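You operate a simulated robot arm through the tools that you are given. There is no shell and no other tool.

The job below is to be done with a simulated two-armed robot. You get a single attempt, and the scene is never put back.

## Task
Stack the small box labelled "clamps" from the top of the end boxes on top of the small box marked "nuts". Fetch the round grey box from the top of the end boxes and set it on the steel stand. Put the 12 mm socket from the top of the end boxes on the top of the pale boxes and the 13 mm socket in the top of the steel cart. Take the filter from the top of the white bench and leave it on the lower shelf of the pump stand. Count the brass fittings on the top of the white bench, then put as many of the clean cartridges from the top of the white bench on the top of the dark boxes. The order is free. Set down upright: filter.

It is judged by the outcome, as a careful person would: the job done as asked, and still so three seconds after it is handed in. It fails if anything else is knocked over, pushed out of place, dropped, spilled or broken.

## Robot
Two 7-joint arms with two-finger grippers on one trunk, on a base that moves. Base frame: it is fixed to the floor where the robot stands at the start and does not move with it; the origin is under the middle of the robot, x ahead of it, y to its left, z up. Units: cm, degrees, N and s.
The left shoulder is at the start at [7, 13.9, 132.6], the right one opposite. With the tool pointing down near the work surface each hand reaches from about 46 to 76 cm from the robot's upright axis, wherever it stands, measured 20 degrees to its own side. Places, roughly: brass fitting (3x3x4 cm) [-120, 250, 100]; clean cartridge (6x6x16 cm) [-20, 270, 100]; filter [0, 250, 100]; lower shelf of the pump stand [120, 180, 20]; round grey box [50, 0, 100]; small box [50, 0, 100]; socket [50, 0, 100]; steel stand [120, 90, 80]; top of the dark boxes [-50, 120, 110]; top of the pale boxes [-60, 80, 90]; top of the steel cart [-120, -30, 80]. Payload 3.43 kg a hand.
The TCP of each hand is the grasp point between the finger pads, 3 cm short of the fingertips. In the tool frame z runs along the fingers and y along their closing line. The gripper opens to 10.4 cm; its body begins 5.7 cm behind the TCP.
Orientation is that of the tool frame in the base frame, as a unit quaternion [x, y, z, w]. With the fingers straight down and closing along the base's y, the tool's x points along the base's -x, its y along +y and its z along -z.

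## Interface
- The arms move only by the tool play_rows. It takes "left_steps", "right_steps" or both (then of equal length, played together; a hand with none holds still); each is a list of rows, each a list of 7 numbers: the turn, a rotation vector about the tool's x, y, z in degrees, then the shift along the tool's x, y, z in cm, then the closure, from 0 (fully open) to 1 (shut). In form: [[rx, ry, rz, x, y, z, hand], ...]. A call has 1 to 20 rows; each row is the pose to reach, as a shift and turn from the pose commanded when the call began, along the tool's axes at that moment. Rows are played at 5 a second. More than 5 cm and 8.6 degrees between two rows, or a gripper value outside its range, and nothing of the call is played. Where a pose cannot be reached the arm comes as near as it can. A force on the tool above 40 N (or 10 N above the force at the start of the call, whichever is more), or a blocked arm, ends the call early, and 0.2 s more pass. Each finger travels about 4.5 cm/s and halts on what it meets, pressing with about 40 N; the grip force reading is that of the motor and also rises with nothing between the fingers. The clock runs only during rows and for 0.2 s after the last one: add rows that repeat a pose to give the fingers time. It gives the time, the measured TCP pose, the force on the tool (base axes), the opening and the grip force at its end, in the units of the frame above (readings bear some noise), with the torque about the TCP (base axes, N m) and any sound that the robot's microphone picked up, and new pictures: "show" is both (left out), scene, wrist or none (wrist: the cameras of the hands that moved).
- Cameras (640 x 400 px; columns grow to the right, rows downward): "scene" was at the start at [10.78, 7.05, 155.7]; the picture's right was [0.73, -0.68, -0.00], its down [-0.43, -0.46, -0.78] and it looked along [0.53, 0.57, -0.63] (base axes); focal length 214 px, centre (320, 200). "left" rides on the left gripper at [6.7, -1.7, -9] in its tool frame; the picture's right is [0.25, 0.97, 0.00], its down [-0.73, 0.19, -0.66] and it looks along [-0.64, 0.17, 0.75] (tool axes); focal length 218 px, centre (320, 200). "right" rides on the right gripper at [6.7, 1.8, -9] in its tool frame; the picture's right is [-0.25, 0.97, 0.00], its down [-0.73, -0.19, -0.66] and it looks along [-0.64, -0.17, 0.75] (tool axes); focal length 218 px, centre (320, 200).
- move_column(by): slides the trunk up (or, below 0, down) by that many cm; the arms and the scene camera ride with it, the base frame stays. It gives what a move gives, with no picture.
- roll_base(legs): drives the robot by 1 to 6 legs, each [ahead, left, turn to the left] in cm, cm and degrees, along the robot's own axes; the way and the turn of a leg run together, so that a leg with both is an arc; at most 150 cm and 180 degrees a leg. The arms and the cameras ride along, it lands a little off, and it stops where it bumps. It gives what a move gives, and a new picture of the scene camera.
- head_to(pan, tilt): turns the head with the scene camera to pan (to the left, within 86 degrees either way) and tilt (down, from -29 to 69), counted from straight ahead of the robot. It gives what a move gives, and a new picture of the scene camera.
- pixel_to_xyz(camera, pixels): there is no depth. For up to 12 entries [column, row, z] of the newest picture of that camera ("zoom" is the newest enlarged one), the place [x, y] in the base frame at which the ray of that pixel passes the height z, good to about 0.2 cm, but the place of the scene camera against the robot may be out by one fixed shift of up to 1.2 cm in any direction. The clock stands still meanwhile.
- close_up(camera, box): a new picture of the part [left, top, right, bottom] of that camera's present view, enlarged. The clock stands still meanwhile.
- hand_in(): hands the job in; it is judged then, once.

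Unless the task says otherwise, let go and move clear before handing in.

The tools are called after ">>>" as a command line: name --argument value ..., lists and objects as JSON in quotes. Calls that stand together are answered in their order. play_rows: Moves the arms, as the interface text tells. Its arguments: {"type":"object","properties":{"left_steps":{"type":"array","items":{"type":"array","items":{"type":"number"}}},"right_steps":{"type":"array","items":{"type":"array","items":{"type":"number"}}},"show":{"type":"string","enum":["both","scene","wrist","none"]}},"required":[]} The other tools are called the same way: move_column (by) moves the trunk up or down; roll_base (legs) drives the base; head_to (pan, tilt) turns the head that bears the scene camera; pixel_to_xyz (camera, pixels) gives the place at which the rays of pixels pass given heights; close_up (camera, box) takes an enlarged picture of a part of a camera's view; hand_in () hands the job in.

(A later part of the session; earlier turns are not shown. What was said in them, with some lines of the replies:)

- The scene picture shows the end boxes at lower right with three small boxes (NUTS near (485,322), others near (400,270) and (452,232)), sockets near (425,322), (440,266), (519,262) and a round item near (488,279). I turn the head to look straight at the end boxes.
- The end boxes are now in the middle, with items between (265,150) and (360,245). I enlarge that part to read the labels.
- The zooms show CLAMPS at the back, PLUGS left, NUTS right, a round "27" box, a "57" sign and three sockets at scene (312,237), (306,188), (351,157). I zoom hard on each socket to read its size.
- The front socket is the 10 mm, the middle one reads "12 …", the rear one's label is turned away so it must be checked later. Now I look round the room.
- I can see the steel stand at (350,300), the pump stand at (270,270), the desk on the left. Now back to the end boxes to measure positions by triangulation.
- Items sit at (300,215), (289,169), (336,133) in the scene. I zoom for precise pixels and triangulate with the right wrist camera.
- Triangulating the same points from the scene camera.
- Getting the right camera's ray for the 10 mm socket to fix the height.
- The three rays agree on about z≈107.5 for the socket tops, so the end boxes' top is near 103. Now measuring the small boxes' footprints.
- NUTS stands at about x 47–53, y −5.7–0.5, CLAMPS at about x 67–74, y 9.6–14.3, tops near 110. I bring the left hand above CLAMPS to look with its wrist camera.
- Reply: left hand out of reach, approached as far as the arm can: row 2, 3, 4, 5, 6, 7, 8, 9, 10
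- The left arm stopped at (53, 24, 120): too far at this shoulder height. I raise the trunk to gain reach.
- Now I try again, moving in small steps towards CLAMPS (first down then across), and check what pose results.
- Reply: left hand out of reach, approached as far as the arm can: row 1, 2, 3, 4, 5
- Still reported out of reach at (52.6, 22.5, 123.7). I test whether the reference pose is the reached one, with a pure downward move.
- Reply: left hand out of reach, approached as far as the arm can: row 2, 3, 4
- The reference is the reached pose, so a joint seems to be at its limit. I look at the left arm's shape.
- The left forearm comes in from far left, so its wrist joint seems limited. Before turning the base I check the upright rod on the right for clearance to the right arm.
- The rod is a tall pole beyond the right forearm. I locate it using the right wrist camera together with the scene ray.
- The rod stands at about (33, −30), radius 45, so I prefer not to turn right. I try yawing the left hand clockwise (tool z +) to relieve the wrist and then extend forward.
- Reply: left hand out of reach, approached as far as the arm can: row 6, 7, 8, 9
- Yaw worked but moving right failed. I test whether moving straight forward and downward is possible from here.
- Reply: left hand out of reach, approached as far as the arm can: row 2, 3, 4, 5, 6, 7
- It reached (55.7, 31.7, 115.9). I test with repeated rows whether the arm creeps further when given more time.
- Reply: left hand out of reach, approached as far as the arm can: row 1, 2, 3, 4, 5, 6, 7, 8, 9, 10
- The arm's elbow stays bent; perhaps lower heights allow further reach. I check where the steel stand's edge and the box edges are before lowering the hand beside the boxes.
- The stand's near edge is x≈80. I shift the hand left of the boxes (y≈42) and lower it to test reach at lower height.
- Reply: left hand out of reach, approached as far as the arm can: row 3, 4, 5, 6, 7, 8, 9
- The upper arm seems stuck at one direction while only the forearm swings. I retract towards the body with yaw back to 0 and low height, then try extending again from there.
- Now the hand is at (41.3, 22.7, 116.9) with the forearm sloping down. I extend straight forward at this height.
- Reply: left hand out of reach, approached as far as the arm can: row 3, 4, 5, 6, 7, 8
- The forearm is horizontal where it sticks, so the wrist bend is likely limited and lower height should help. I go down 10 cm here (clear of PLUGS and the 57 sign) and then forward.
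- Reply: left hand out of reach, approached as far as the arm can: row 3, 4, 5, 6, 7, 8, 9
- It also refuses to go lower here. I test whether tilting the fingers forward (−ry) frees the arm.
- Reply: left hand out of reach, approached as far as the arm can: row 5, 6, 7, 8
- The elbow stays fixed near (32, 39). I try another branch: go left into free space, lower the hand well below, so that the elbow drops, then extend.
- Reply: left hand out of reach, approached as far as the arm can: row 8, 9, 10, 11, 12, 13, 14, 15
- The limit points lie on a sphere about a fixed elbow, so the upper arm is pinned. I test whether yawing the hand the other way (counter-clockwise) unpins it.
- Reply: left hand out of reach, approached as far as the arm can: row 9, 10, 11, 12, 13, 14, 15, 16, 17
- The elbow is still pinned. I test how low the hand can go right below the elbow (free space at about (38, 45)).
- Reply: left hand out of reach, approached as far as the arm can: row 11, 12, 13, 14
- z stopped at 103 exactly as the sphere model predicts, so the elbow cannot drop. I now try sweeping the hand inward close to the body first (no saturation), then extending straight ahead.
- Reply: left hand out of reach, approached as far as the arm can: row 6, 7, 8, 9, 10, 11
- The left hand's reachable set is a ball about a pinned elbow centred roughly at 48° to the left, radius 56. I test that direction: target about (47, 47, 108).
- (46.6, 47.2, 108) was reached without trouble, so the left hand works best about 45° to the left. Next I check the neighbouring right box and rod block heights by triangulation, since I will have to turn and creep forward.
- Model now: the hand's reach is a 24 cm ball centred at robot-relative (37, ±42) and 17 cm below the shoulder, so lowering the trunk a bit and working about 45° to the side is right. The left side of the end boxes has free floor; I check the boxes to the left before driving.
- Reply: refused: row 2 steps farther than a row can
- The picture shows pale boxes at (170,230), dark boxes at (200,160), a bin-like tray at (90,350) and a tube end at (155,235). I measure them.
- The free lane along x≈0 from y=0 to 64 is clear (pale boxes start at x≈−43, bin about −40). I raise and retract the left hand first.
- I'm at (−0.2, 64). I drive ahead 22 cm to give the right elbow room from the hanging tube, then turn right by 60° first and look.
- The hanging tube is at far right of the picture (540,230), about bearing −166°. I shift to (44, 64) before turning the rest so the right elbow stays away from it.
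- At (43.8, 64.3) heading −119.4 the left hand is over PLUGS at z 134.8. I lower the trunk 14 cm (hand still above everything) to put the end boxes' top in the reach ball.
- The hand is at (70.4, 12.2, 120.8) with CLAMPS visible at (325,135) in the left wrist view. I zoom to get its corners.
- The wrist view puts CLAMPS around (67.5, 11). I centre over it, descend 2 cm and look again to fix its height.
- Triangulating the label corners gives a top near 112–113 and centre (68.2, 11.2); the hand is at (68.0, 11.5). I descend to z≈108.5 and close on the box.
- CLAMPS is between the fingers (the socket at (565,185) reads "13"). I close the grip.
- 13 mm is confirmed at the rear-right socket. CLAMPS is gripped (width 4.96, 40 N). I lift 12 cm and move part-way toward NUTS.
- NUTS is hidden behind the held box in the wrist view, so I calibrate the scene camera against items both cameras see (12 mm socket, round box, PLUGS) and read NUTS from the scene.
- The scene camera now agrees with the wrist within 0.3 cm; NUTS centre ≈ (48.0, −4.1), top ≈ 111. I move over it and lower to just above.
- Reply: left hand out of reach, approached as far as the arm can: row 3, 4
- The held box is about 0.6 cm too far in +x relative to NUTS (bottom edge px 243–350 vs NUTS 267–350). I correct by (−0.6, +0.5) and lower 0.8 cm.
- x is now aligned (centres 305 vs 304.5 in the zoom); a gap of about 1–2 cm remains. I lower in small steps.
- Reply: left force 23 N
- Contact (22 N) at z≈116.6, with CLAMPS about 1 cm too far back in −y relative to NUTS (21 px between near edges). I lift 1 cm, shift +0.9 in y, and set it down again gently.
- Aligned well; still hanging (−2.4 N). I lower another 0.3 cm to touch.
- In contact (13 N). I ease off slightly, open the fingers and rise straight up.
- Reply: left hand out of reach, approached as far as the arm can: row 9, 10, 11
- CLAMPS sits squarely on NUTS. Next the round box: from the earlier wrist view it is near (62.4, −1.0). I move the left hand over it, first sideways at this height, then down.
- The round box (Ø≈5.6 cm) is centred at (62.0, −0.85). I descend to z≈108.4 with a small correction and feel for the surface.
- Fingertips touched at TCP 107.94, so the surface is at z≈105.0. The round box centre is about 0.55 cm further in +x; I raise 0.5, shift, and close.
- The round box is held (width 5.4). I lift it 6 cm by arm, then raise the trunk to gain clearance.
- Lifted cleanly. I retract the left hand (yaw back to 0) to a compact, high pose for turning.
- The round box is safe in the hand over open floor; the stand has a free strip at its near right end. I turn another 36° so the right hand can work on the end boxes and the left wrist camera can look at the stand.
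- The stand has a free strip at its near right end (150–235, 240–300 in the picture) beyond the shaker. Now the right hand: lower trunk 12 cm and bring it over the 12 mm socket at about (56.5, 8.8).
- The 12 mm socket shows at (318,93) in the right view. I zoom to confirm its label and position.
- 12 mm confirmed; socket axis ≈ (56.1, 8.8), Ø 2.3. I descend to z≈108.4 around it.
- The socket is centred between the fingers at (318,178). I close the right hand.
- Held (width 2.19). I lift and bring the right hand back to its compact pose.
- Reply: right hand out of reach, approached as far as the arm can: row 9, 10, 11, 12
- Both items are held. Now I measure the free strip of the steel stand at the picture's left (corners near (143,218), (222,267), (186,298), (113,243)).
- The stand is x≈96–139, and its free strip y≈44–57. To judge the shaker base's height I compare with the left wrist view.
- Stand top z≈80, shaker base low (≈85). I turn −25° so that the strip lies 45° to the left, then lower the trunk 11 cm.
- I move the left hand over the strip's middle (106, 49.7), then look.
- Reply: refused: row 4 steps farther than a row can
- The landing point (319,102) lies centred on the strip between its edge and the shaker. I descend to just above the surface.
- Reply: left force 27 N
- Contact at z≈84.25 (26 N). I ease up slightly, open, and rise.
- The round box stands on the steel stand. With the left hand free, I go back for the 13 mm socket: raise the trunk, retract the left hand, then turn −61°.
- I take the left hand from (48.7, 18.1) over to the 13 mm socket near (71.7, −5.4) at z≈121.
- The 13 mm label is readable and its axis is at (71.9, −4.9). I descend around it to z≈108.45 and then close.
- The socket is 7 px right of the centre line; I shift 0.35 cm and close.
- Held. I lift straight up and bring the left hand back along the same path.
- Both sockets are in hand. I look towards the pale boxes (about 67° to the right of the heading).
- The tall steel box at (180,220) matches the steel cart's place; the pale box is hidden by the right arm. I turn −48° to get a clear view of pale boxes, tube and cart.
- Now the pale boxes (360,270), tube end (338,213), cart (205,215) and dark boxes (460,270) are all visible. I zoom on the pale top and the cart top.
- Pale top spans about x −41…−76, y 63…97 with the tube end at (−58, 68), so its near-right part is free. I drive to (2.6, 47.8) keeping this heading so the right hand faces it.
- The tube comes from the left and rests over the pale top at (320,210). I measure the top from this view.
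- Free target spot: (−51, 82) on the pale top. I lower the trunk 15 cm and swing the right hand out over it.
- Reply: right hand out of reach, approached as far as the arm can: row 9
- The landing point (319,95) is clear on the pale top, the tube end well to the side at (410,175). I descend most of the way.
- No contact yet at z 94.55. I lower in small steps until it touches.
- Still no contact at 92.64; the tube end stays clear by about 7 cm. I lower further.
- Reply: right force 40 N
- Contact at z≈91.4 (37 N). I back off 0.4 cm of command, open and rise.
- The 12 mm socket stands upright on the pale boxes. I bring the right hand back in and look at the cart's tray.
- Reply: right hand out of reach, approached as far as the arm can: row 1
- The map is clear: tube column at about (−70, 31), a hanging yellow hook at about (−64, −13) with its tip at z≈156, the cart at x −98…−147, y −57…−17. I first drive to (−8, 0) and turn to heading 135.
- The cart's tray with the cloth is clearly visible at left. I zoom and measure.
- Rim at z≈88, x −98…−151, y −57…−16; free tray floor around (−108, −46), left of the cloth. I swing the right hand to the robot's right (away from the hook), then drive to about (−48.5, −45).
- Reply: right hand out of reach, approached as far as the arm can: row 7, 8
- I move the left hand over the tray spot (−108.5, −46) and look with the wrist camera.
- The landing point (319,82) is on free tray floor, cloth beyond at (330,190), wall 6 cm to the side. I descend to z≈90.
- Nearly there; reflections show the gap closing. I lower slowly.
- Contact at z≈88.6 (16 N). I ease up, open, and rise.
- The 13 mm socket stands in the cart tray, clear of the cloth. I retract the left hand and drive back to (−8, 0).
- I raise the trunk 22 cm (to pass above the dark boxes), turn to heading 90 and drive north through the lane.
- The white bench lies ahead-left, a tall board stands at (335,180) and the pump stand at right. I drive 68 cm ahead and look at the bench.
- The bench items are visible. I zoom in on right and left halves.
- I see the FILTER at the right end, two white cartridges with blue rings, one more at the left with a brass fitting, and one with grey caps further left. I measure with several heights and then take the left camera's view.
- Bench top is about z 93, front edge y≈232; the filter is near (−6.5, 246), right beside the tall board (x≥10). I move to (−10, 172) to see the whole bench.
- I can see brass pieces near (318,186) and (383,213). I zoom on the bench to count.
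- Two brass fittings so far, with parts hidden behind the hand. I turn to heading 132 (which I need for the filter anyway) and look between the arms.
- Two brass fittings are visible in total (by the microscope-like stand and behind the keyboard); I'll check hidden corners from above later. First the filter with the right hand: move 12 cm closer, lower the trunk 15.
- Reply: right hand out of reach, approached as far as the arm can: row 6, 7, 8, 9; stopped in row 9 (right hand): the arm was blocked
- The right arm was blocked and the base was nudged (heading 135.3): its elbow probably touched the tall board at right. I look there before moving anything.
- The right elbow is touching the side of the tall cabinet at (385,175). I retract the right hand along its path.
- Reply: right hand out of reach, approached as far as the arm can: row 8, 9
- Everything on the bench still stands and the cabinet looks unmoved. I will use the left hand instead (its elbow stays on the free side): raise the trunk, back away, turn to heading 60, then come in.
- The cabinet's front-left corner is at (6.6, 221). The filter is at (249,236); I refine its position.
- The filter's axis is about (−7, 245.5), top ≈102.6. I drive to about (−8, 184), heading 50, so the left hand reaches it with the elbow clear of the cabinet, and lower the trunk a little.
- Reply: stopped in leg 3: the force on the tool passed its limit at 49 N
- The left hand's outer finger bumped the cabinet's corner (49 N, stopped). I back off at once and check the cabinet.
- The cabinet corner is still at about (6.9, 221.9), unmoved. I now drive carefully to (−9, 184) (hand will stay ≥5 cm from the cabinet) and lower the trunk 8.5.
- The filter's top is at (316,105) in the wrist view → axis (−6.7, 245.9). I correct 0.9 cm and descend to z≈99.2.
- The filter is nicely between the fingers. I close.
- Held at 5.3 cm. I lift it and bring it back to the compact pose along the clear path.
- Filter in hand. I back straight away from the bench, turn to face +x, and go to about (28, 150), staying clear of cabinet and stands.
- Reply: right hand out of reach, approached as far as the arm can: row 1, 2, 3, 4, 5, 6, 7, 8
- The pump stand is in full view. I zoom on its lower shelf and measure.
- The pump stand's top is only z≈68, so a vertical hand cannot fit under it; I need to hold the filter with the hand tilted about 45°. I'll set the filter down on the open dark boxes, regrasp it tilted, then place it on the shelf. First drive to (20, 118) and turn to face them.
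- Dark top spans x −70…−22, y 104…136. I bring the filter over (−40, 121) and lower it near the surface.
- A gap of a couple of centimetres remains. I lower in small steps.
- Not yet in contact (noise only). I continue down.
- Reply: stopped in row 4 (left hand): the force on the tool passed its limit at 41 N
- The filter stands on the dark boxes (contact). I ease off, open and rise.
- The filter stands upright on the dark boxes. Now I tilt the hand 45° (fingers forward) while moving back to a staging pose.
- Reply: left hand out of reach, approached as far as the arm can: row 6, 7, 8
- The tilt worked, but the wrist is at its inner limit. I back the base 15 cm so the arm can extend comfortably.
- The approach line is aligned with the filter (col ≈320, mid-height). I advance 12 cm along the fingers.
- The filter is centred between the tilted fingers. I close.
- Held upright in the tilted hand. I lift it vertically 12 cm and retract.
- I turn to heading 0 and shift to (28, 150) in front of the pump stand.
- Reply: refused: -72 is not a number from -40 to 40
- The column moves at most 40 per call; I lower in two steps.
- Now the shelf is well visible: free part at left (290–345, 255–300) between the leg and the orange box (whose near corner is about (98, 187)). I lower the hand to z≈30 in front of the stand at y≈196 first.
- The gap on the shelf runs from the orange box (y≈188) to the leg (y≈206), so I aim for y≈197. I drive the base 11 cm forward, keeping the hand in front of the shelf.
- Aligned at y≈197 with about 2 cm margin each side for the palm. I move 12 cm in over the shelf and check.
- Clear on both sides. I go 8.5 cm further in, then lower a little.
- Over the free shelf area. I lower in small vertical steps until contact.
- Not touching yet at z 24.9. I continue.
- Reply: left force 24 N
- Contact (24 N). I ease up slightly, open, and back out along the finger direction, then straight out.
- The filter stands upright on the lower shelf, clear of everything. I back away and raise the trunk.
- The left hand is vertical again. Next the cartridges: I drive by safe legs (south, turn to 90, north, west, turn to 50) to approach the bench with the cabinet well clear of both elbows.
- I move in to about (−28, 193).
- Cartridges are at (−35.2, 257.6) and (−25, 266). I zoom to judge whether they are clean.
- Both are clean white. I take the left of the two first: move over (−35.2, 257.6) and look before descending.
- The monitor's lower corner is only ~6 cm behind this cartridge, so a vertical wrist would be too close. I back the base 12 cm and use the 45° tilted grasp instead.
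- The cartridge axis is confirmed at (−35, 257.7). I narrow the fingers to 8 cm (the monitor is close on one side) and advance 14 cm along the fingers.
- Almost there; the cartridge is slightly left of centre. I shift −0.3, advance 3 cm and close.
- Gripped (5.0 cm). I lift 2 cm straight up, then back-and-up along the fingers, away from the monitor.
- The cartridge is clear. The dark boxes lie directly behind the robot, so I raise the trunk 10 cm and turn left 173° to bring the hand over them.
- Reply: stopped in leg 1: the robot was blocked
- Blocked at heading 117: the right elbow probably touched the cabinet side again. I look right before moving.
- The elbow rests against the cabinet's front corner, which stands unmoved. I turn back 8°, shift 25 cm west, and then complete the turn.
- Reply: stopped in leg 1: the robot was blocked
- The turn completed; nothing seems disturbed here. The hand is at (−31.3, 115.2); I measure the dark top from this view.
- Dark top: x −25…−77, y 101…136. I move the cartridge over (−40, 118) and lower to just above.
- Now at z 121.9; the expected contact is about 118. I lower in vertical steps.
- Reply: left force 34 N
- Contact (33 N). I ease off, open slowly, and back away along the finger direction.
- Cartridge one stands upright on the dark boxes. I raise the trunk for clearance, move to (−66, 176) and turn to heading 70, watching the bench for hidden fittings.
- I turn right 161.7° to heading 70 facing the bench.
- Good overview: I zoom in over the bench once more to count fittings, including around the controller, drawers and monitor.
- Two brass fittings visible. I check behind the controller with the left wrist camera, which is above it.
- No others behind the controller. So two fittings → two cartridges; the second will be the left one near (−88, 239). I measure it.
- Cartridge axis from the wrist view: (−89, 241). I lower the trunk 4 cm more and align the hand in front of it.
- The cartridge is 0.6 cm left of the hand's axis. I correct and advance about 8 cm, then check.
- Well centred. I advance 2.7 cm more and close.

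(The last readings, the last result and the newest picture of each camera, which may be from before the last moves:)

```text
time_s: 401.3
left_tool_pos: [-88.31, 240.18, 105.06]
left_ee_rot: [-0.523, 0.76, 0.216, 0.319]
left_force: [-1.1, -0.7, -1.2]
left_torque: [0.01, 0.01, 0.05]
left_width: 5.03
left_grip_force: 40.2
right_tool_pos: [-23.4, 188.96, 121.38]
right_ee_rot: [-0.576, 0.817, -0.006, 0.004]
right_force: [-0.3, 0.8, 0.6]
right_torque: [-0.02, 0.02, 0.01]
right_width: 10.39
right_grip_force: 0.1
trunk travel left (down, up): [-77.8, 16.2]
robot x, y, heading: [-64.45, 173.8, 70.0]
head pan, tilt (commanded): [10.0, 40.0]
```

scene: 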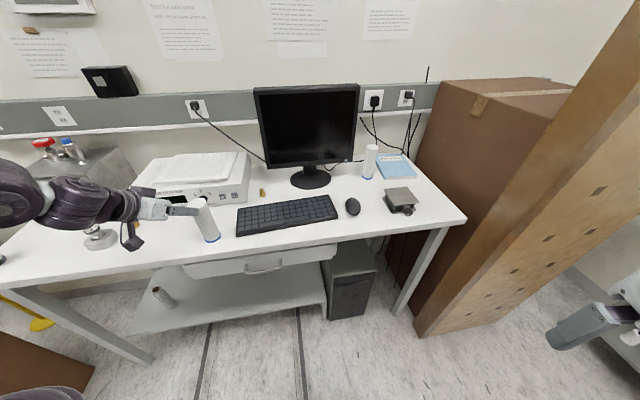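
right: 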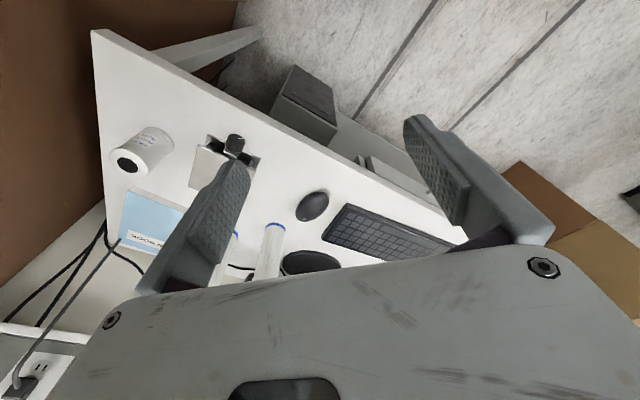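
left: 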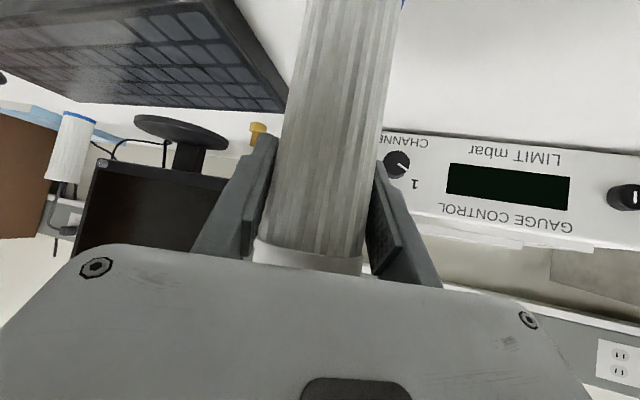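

Second cartridge gripped (5.0 cm). I lift, back off along the fingers, and raise the trunk.

>>> play_rows --left_steps '[[0, 0, 0, -0.7, 0, -0.7, 1], [0, 0, 0, -1.5, 0, -1.5, 1], [0, 0, 0, -2.5, 0, -4, 1], [0, 0, 0, -3.5, 0, -7, 1], [0, 0, 0, -4.5, 0, -10, 1], [0, 0, 0, -5.5, 0, -13, 1], [0, 0, 0, -5.5, 0, -13, 1]]' --show "none"

>>> move_column --by 14

>>> roll_base --legs '[[0, 0, 80], [0, 0, 81.6]]'

>>> head_to --pan 40 --tilt 40

```text
time_s: 402.9
left_tool_pos: [-90.51, 235.27, 118.07]
left_ee_rot: [-0.523, 0.761, 0.215, 0.318]
left_force: [0.1, 0.1, -2.1]
left_torque: [0.0, 0.0, 0.01]
left_width: 5.02
left_grip_force: 39.7
right_tool_pos: [-23.39, 188.85, 121.23]
right_ee_rot: [-0.576, 0.818, -0.006, 0.004]
right_force: [-0.1, 1.5, -0.2]
right_torque: [0.0, -0.03, 0.03]
right_width: 10.39
right_grip_force: 0.1
trunk travel left (down, up): [-77.8, 16.2]
robot x, y, heading: [-64.48, 173.66, 69.8]
head pan, tilt (commanded): [10.0, 40.0]
```

```text
time_s: 404.6
left_tool_pos: [-90.43, 235.24, 132.04]
left_ee_rot: [-0.523, 0.761, 0.216, 0.318]
left_force: [0.6, -0.5, -1.6]
left_torque: [0.01, -0.05, 0.03]
left_width: 5.02
left_grip_force: 40.1
right_tool_pos: [-23.55, 188.91, 135.15]
right_ee_rot: [-0.576, 0.817, -0.005, 0.005]
right_force: [0.6, 0.1, -0.4]
right_torque: [0.01, -0.01, -0.03]
right_width: 10.4
right_grip_force: 0.0
trunk travel left (down, up): [-91.8, 2.2]
robot x, y, heading: [-64.61, 173.59, 70.0]
head pan, tilt (commanded): [10.0, 40.0]
```

```text
time_s: 411.8
left_tool_pos: [-61.27, 106.62, 132.07]
left_ee_rot: [0.842, 0.38, -0.351, 0.155]
left_force: [0.2, -0.2, -1.4]
left_torque: [-0.02, 0.06, -0.01]
left_width: 5.0
left_grip_force: 40.3
right_tool_pos: [-108.18, 173.35, 135.18]
right_ee_rot: [0.906, 0.423, -0.002, -0.007]
right_force: [0.2, 0.1, 0.3]
right_torque: [0.0, -0.01, -0.05]
right_width: 10.41
right_grip_force: 0.1
trunk travel left (down, up): [-91.8, 2.2]
robot x, y, heading: [-64.33, 173.41, -130.1]
head pan, tilt (commanded): [10.0, 40.0]
```

scene: 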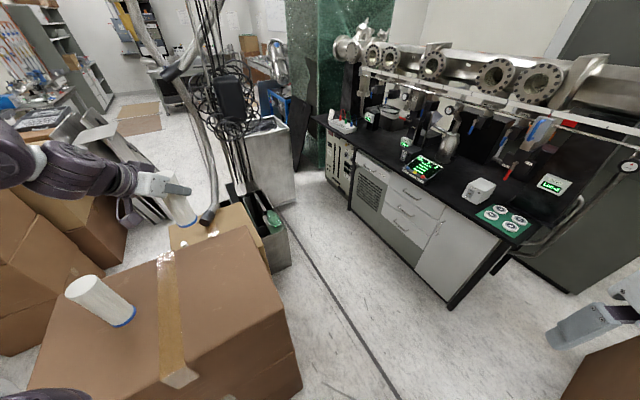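

```text
time_s: 412.8
left_tool_pos: [-61.34, 106.63, 132.07]
left_ee_rot: [0.841, 0.38, -0.351, 0.155]
left_force: [0.2, 0.2, -1.2]
left_torque: [-0.02, 0.0, -0.02]
left_width: 5.01
left_grip_force: 40.1
right_tool_pos: [-108.09, 173.36, 135.32]
right_ee_rot: [0.906, 0.424, -0.004, -0.005]
right_force: [-0.6, -0.7, -0.4]
right_torque: [-0.01, 0.0, 0.03]
right_width: 10.4
right_grip_force: 0.0
trunk travel left (down, up): [-91.8, 2.2]
robot x, y, heading: [-64.52, 173.93, -130.5]
head pan, tilt (commanded): [40.0, 40.0]
```

scene: 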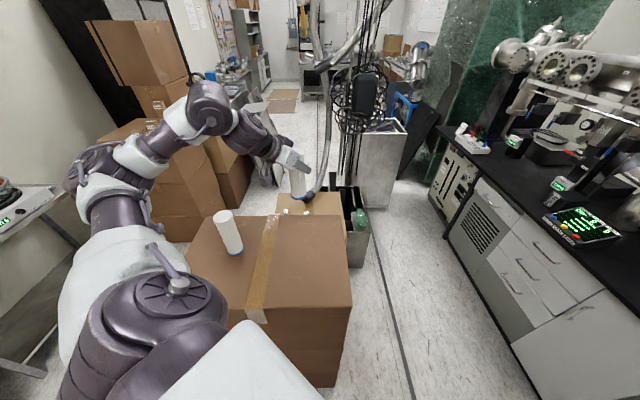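

I back the base so the cartridge comes over (−57, 121) on the dark top.

>>> roll_base --legs '[[-13.8, -6, 0]]'

>>> play_rows --left_steps '[[0, 0, 0, 2.1, 0, 2.1, 1], [0, 0, 0, 4.2, 0, 4.2, 1], [0, 0, 0, 6.3, 0, 6.3, 1], [0, 0, 0, 8, 0, 8, 1], [0, 0, 0, 8, 0, 8, 1]]'

>>> close_up --camera "scene" --box '[180, 130, 400, 280]'

```text
time_s: 414.1
left_tool_pos: [-57.13, 120.42, 131.97]
left_ee_rot: [0.842, 0.381, -0.35, 0.155]
left_force: [0.4, -0.8, -1.1]
left_torque: [0.02, 0.04, -0.04]
left_width: 5.02
left_grip_force: 40.1
right_tool_pos: [-103.86, 187.17, 135.18]
right_ee_rot: [0.906, 0.424, -0.003, -0.007]
right_force: [-0.2, -0.3, 0.4]
right_torque: [-0.01, 0.0, 0.01]
right_width: 10.39
right_grip_force: 0.0
trunk travel left (down, up): [-91.8, 2.2]
robot x, y, heading: [-60.29, 187.84, -130.3]
head pan, tilt (commanded): [40.0, 40.0]
```

scene: 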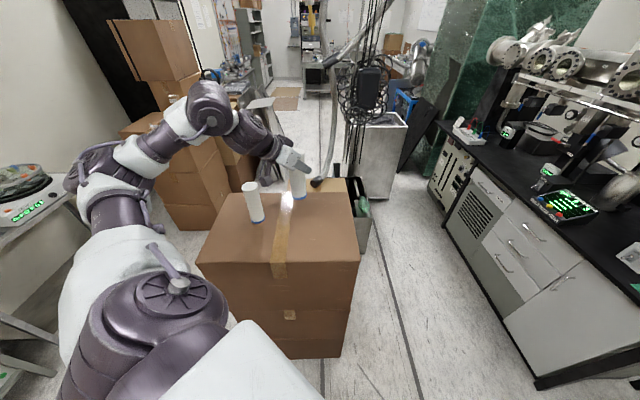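

```text
time_s: 415.4
left_tool_pos: [-57.25, 120.86, 120.63]
left_ee_rot: [0.841, 0.381, -0.351, 0.156]
left_force: [0.1, 0.4, -1.6]
left_torque: [0.02, -0.02, 0.01]
left_width: 4.98
left_grip_force: 40.2
right_tool_pos: [-103.88, 187.49, 135.26]
right_ee_rot: [0.906, 0.424, -0.003, -0.005]
right_force: [-0.7, 0.1, 1.2]
right_torque: [0.03, 0.0, 0.02]
right_width: 10.42
right_grip_force: 0.0
trunk travel left (down, up): [-91.8, 2.2]
robot x, y, heading: [-60.27, 187.81, -130.6]
head pan, tilt (commanded): [40.0, 40.0]
```

scene: 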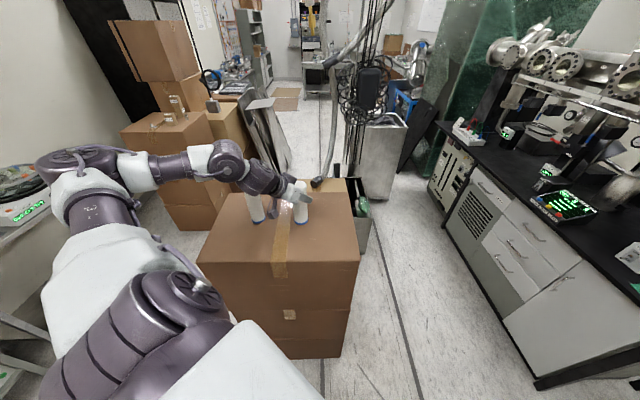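
left: 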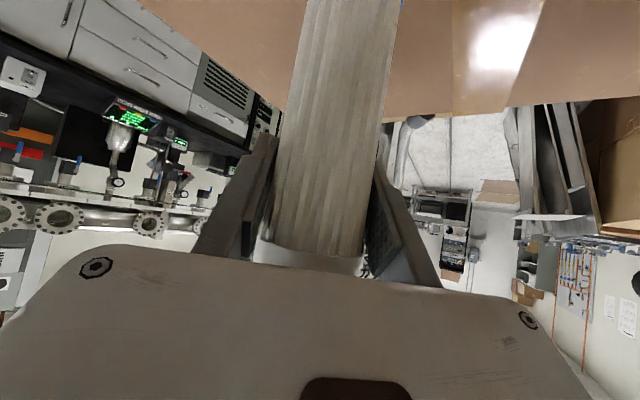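

```text
2.67 times, centred on (290, 205) of scene
```

zoom: 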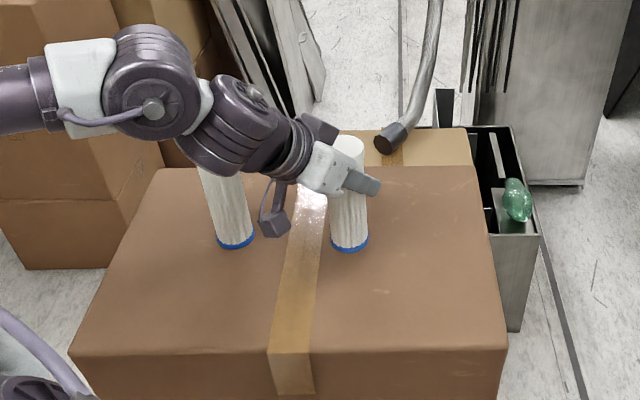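

The hand keeps about 6 cm from the first cartridge. I lower in small steps to contact.

>>> play_rows --left_steps '[[0, 0, 0, 0.4, 0, 0.4, 1], [0, 0, 0, 0.8, 0, 0.8, 1], [0, 0, 0, 1.2, 0, 1.2, 1], [0, 0, 0, 1.5, 0, 1.5, 1], [0, 0, 0, 1.5, 0, 1.5, 1]]' --show "none"

```text
time_s: 416.6
left_tool_pos: [-57.17, 120.96, 118.6]
left_ee_rot: [0.841, 0.381, -0.351, 0.156]
left_force: [0.6, -0.3, -1.6]
left_torque: [-0.01, 0.04, 0.01]
left_width: 5.01
left_grip_force: 39.8
right_tool_pos: [-103.86, 187.58, 135.34]
right_ee_rot: [0.906, 0.423, -0.003, -0.006]
right_force: [-0.1, 1.5, 0.3]
right_torque: [0.0, 0.01, 0.0]
right_width: 10.4
right_grip_force: 0.0
trunk travel left (down, up): [-91.8, 2.2]
robot x, y, heading: [-60.1, 188.04, -130.1]
head pan, tilt (commanded): [40.0, 40.0]
```

>>> play_rows --left_steps '[[0, 0, 0, 0.25, 0, 0.25, 1], [0, 0, 0, 0.5, 0, 0.5, 1], [0, 0, 0, 0.7, 0, 0.7, 1], [0, 0, 0, 0.7, 0, 0.7, 1]]' --show "none"

```text
time_s: 417.6
left_tool_pos: [-57.22, 121.03, 118.11]
left_ee_rot: [0.839, 0.38, -0.355, 0.159]
left_force: [1.7, -3.7, 21.8]
left_torque: [0.05, -0.63, -0.02]
left_width: 4.99
left_grip_force: 39.9
right_tool_pos: [-103.82, 187.93, 135.32]
right_ee_rot: [0.906, 0.423, -0.004, -0.005]
right_force: [0.2, -1.0, 0.1]
right_torque: [0.0, 0.01, -0.01]
right_width: 10.38
right_grip_force: 0.2
trunk travel left (down, up): [-91.8, 2.2]
robot x, y, heading: [-60.46, 188.16, -130.3]
head pan, tilt (commanded): [40.0, 40.0]
```

Contact (22 N). I ease off, open and back away up along the fingers.

>>> play_rows --left_steps '[[0, 0, 0, -0.28, 0, -0.28, 1], [0, 0, 0, -0.28, 0, -0.28, 1], [0, 0, 0, -0.28, 0, -0.28, 0.48], [0, 0, 0, -0.28, 0, -0.28, 0.4], [0, 0, 0, -0.28, 0, -0.28, 0.3], [0, 0, 0, -0.28, 0, -0.28, 0.2], [0, 0, 0, -0.28, 0, -0.28, 0.2], [0, 0, 0, -0.28, 0, -2, 0.2], [0, 0, 0, -0.28, 0, -5, 0.2], [0, 0, 0, -0.28, 0, -8, 0.2], [0, 0, 0, -1, 0, -11, 0.2], [0, 0, 0, -2, 0, -14, 0.2], [0, 0, 0, -2, 0, -14, 0.2]]'

>>> close_up --camera "scene" --box '[180, 130, 400, 280]'

```text
time_s: 420.4
left_tool_pos: [-51.45, 127.2, 128.98]
left_ee_rot: [0.841, 0.38, -0.352, 0.155]
left_force: [0.0, -0.2, -0.6]
left_torque: [0.03, 0.01, -0.02]
left_width: 8.3
left_grip_force: 0.1
right_tool_pos: [-103.84, 187.51, 135.19]
right_ee_rot: [0.906, 0.424, -0.003, -0.005]
right_force: [-1.2, 1.2, 0.5]
right_torque: [0.0, -0.03, -0.05]
right_width: 10.42
right_grip_force: 0.0
trunk travel left (down, up): [-91.8, 2.2]
robot x, y, heading: [-60.21, 187.83, -130.2]
head pan, tilt (commanded): [40.0, 40.0]
```

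scene: 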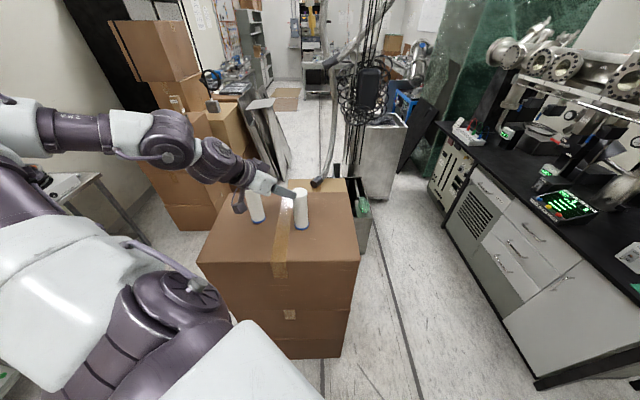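
left: 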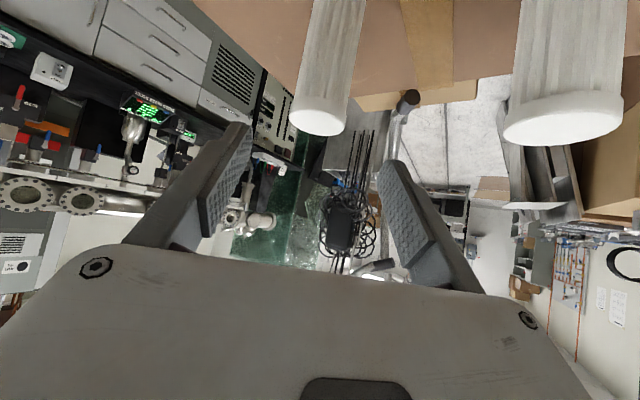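

```text
2.67 times, centred on (290, 205) of scene
```

zoom: 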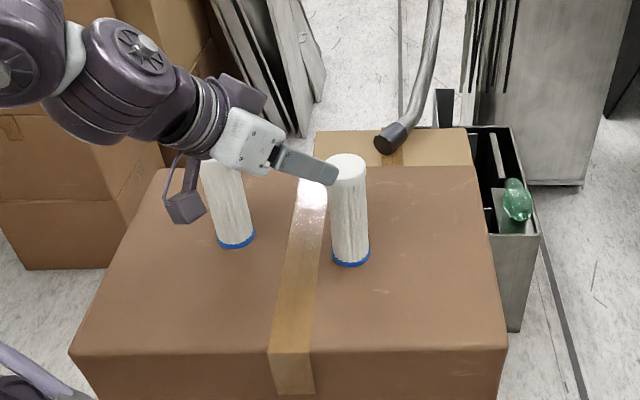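

Both cartridges stand on the dark boxes. I raise the hand, back the base away a little, and inspect everything.

>>> play_rows --left_steps '[[0, 0, 0, -1.5, 0, -2.5, 0], [0, 0, 0, -3, 0, -5, 0], [0, 0, 0, -3, 0, -5, 0]]' --show "none"

>>> roll_base --legs '[[-8, -6, 0]]'

>>> close_up --camera "scene" --box '[160, 120, 420, 300]'

>>> close_up --camera "scene" --box '[90, 60, 250, 170]'

```text
time_s: 421.1
left_tool_pos: [-50.5, 128.32, 134.59]
left_ee_rot: [0.842, 0.38, -0.352, 0.155]
left_force: [-1.0, 0.5, -0.4]
left_torque: [0.01, 0.0, -0.02]
left_width: 10.39
left_grip_force: 0.2
right_tool_pos: [-103.86, 187.47, 135.24]
right_ee_rot: [0.906, 0.424, -0.003, -0.006]
right_force: [-0.1, -0.8, -0.2]
right_torque: [0.02, 0.0, 0.01]
right_width: 10.4
right_grip_force: 0.0
trunk travel left (down, up): [-91.8, 2.2]
robot x, y, heading: [-60.27, 187.47, -130.0]
head pan, tilt (commanded): [40.0, 40.0]
```

```text
time_s: 422.3
left_tool_pos: [-49.84, 137.5, 134.2]
left_ee_rot: [0.841, 0.382, -0.351, 0.153]
left_force: [0.6, -0.8, 0.0]
left_torque: [0.03, 0.01, -0.06]
left_width: 10.39
left_grip_force: 0.1
right_tool_pos: [-103.37, 196.67, 135.24]
right_ee_rot: [0.905, 0.424, -0.002, -0.009]
right_force: [-0.3, -0.9, 0.4]
right_torque: [0.02, 0.0, 0.03]
right_width: 10.41
right_grip_force: 0.0
trunk travel left (down, up): [-91.8, 2.2]
robot x, y, heading: [-59.59, 197.56, -130.3]
head pan, tilt (commanded): [40.0, 40.0]
```

scene: 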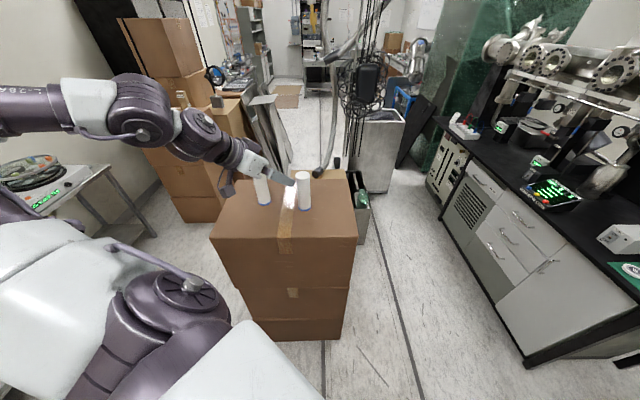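

```text
2.22 times, centred on (290, 210) of scene
```

zoom: 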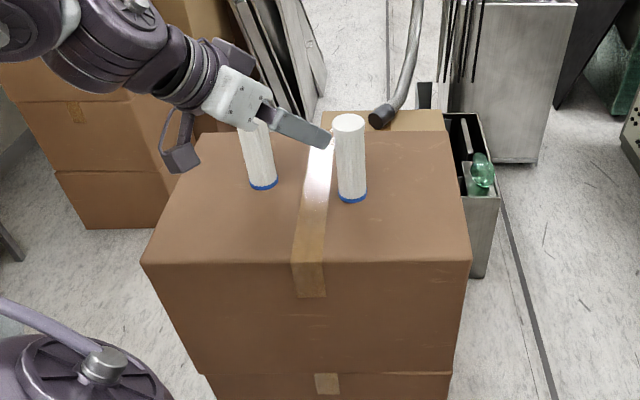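

```text
3.64 times, centred on (170, 115) of scene
```

zoom: 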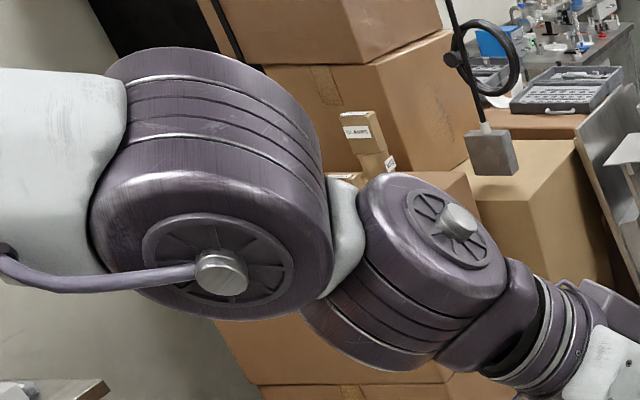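

The zooms show both cartridges upright on the dark boxes and CLAMPS still on NUTS at (375,140); the two brass fittings match the two cartridges placed, and both hands are empty and clear. I hand the job in.

>>> hand_in

```text
The job is handed in.
```

The whole job is done and handed in. It has not been reported whether it passed.

- **Clamps:** the "clamps" box is stacked on the "nuts" box, and it was still standing there in the last picture.
- **Round grey box:** it is on the free end strip of the steel stand, beside the shaker.
- **Sockets:** the 12 mm socket stands upright on the pale boxes. The 13 mm socket stands in the tray on top of the steel cart, clear of the cloth.
- **Filter:** it stands upright on the left part of the pump stand's lower shelf. A vertical hand did not fit under that table. I set the filter down on the dark boxes first and picked it up again with the hand tilted.
- **Cartridges:** I counted two brass fittings on the white bench and put two clean cartridges on the dark boxes. The strip right behind the monitor was never fully in view, so a fitting hidden there would have been missed.

**Bumps:** near the white bench the arms or base were stopped three times against the tall cabinet or something close to it. The third time I could not tell exactly what was in the way. After the first two, the cabinet's corner was within about half a centimetre of where it had been. After the third, it looked upright and in place. I saw nothing knocked over or moved.
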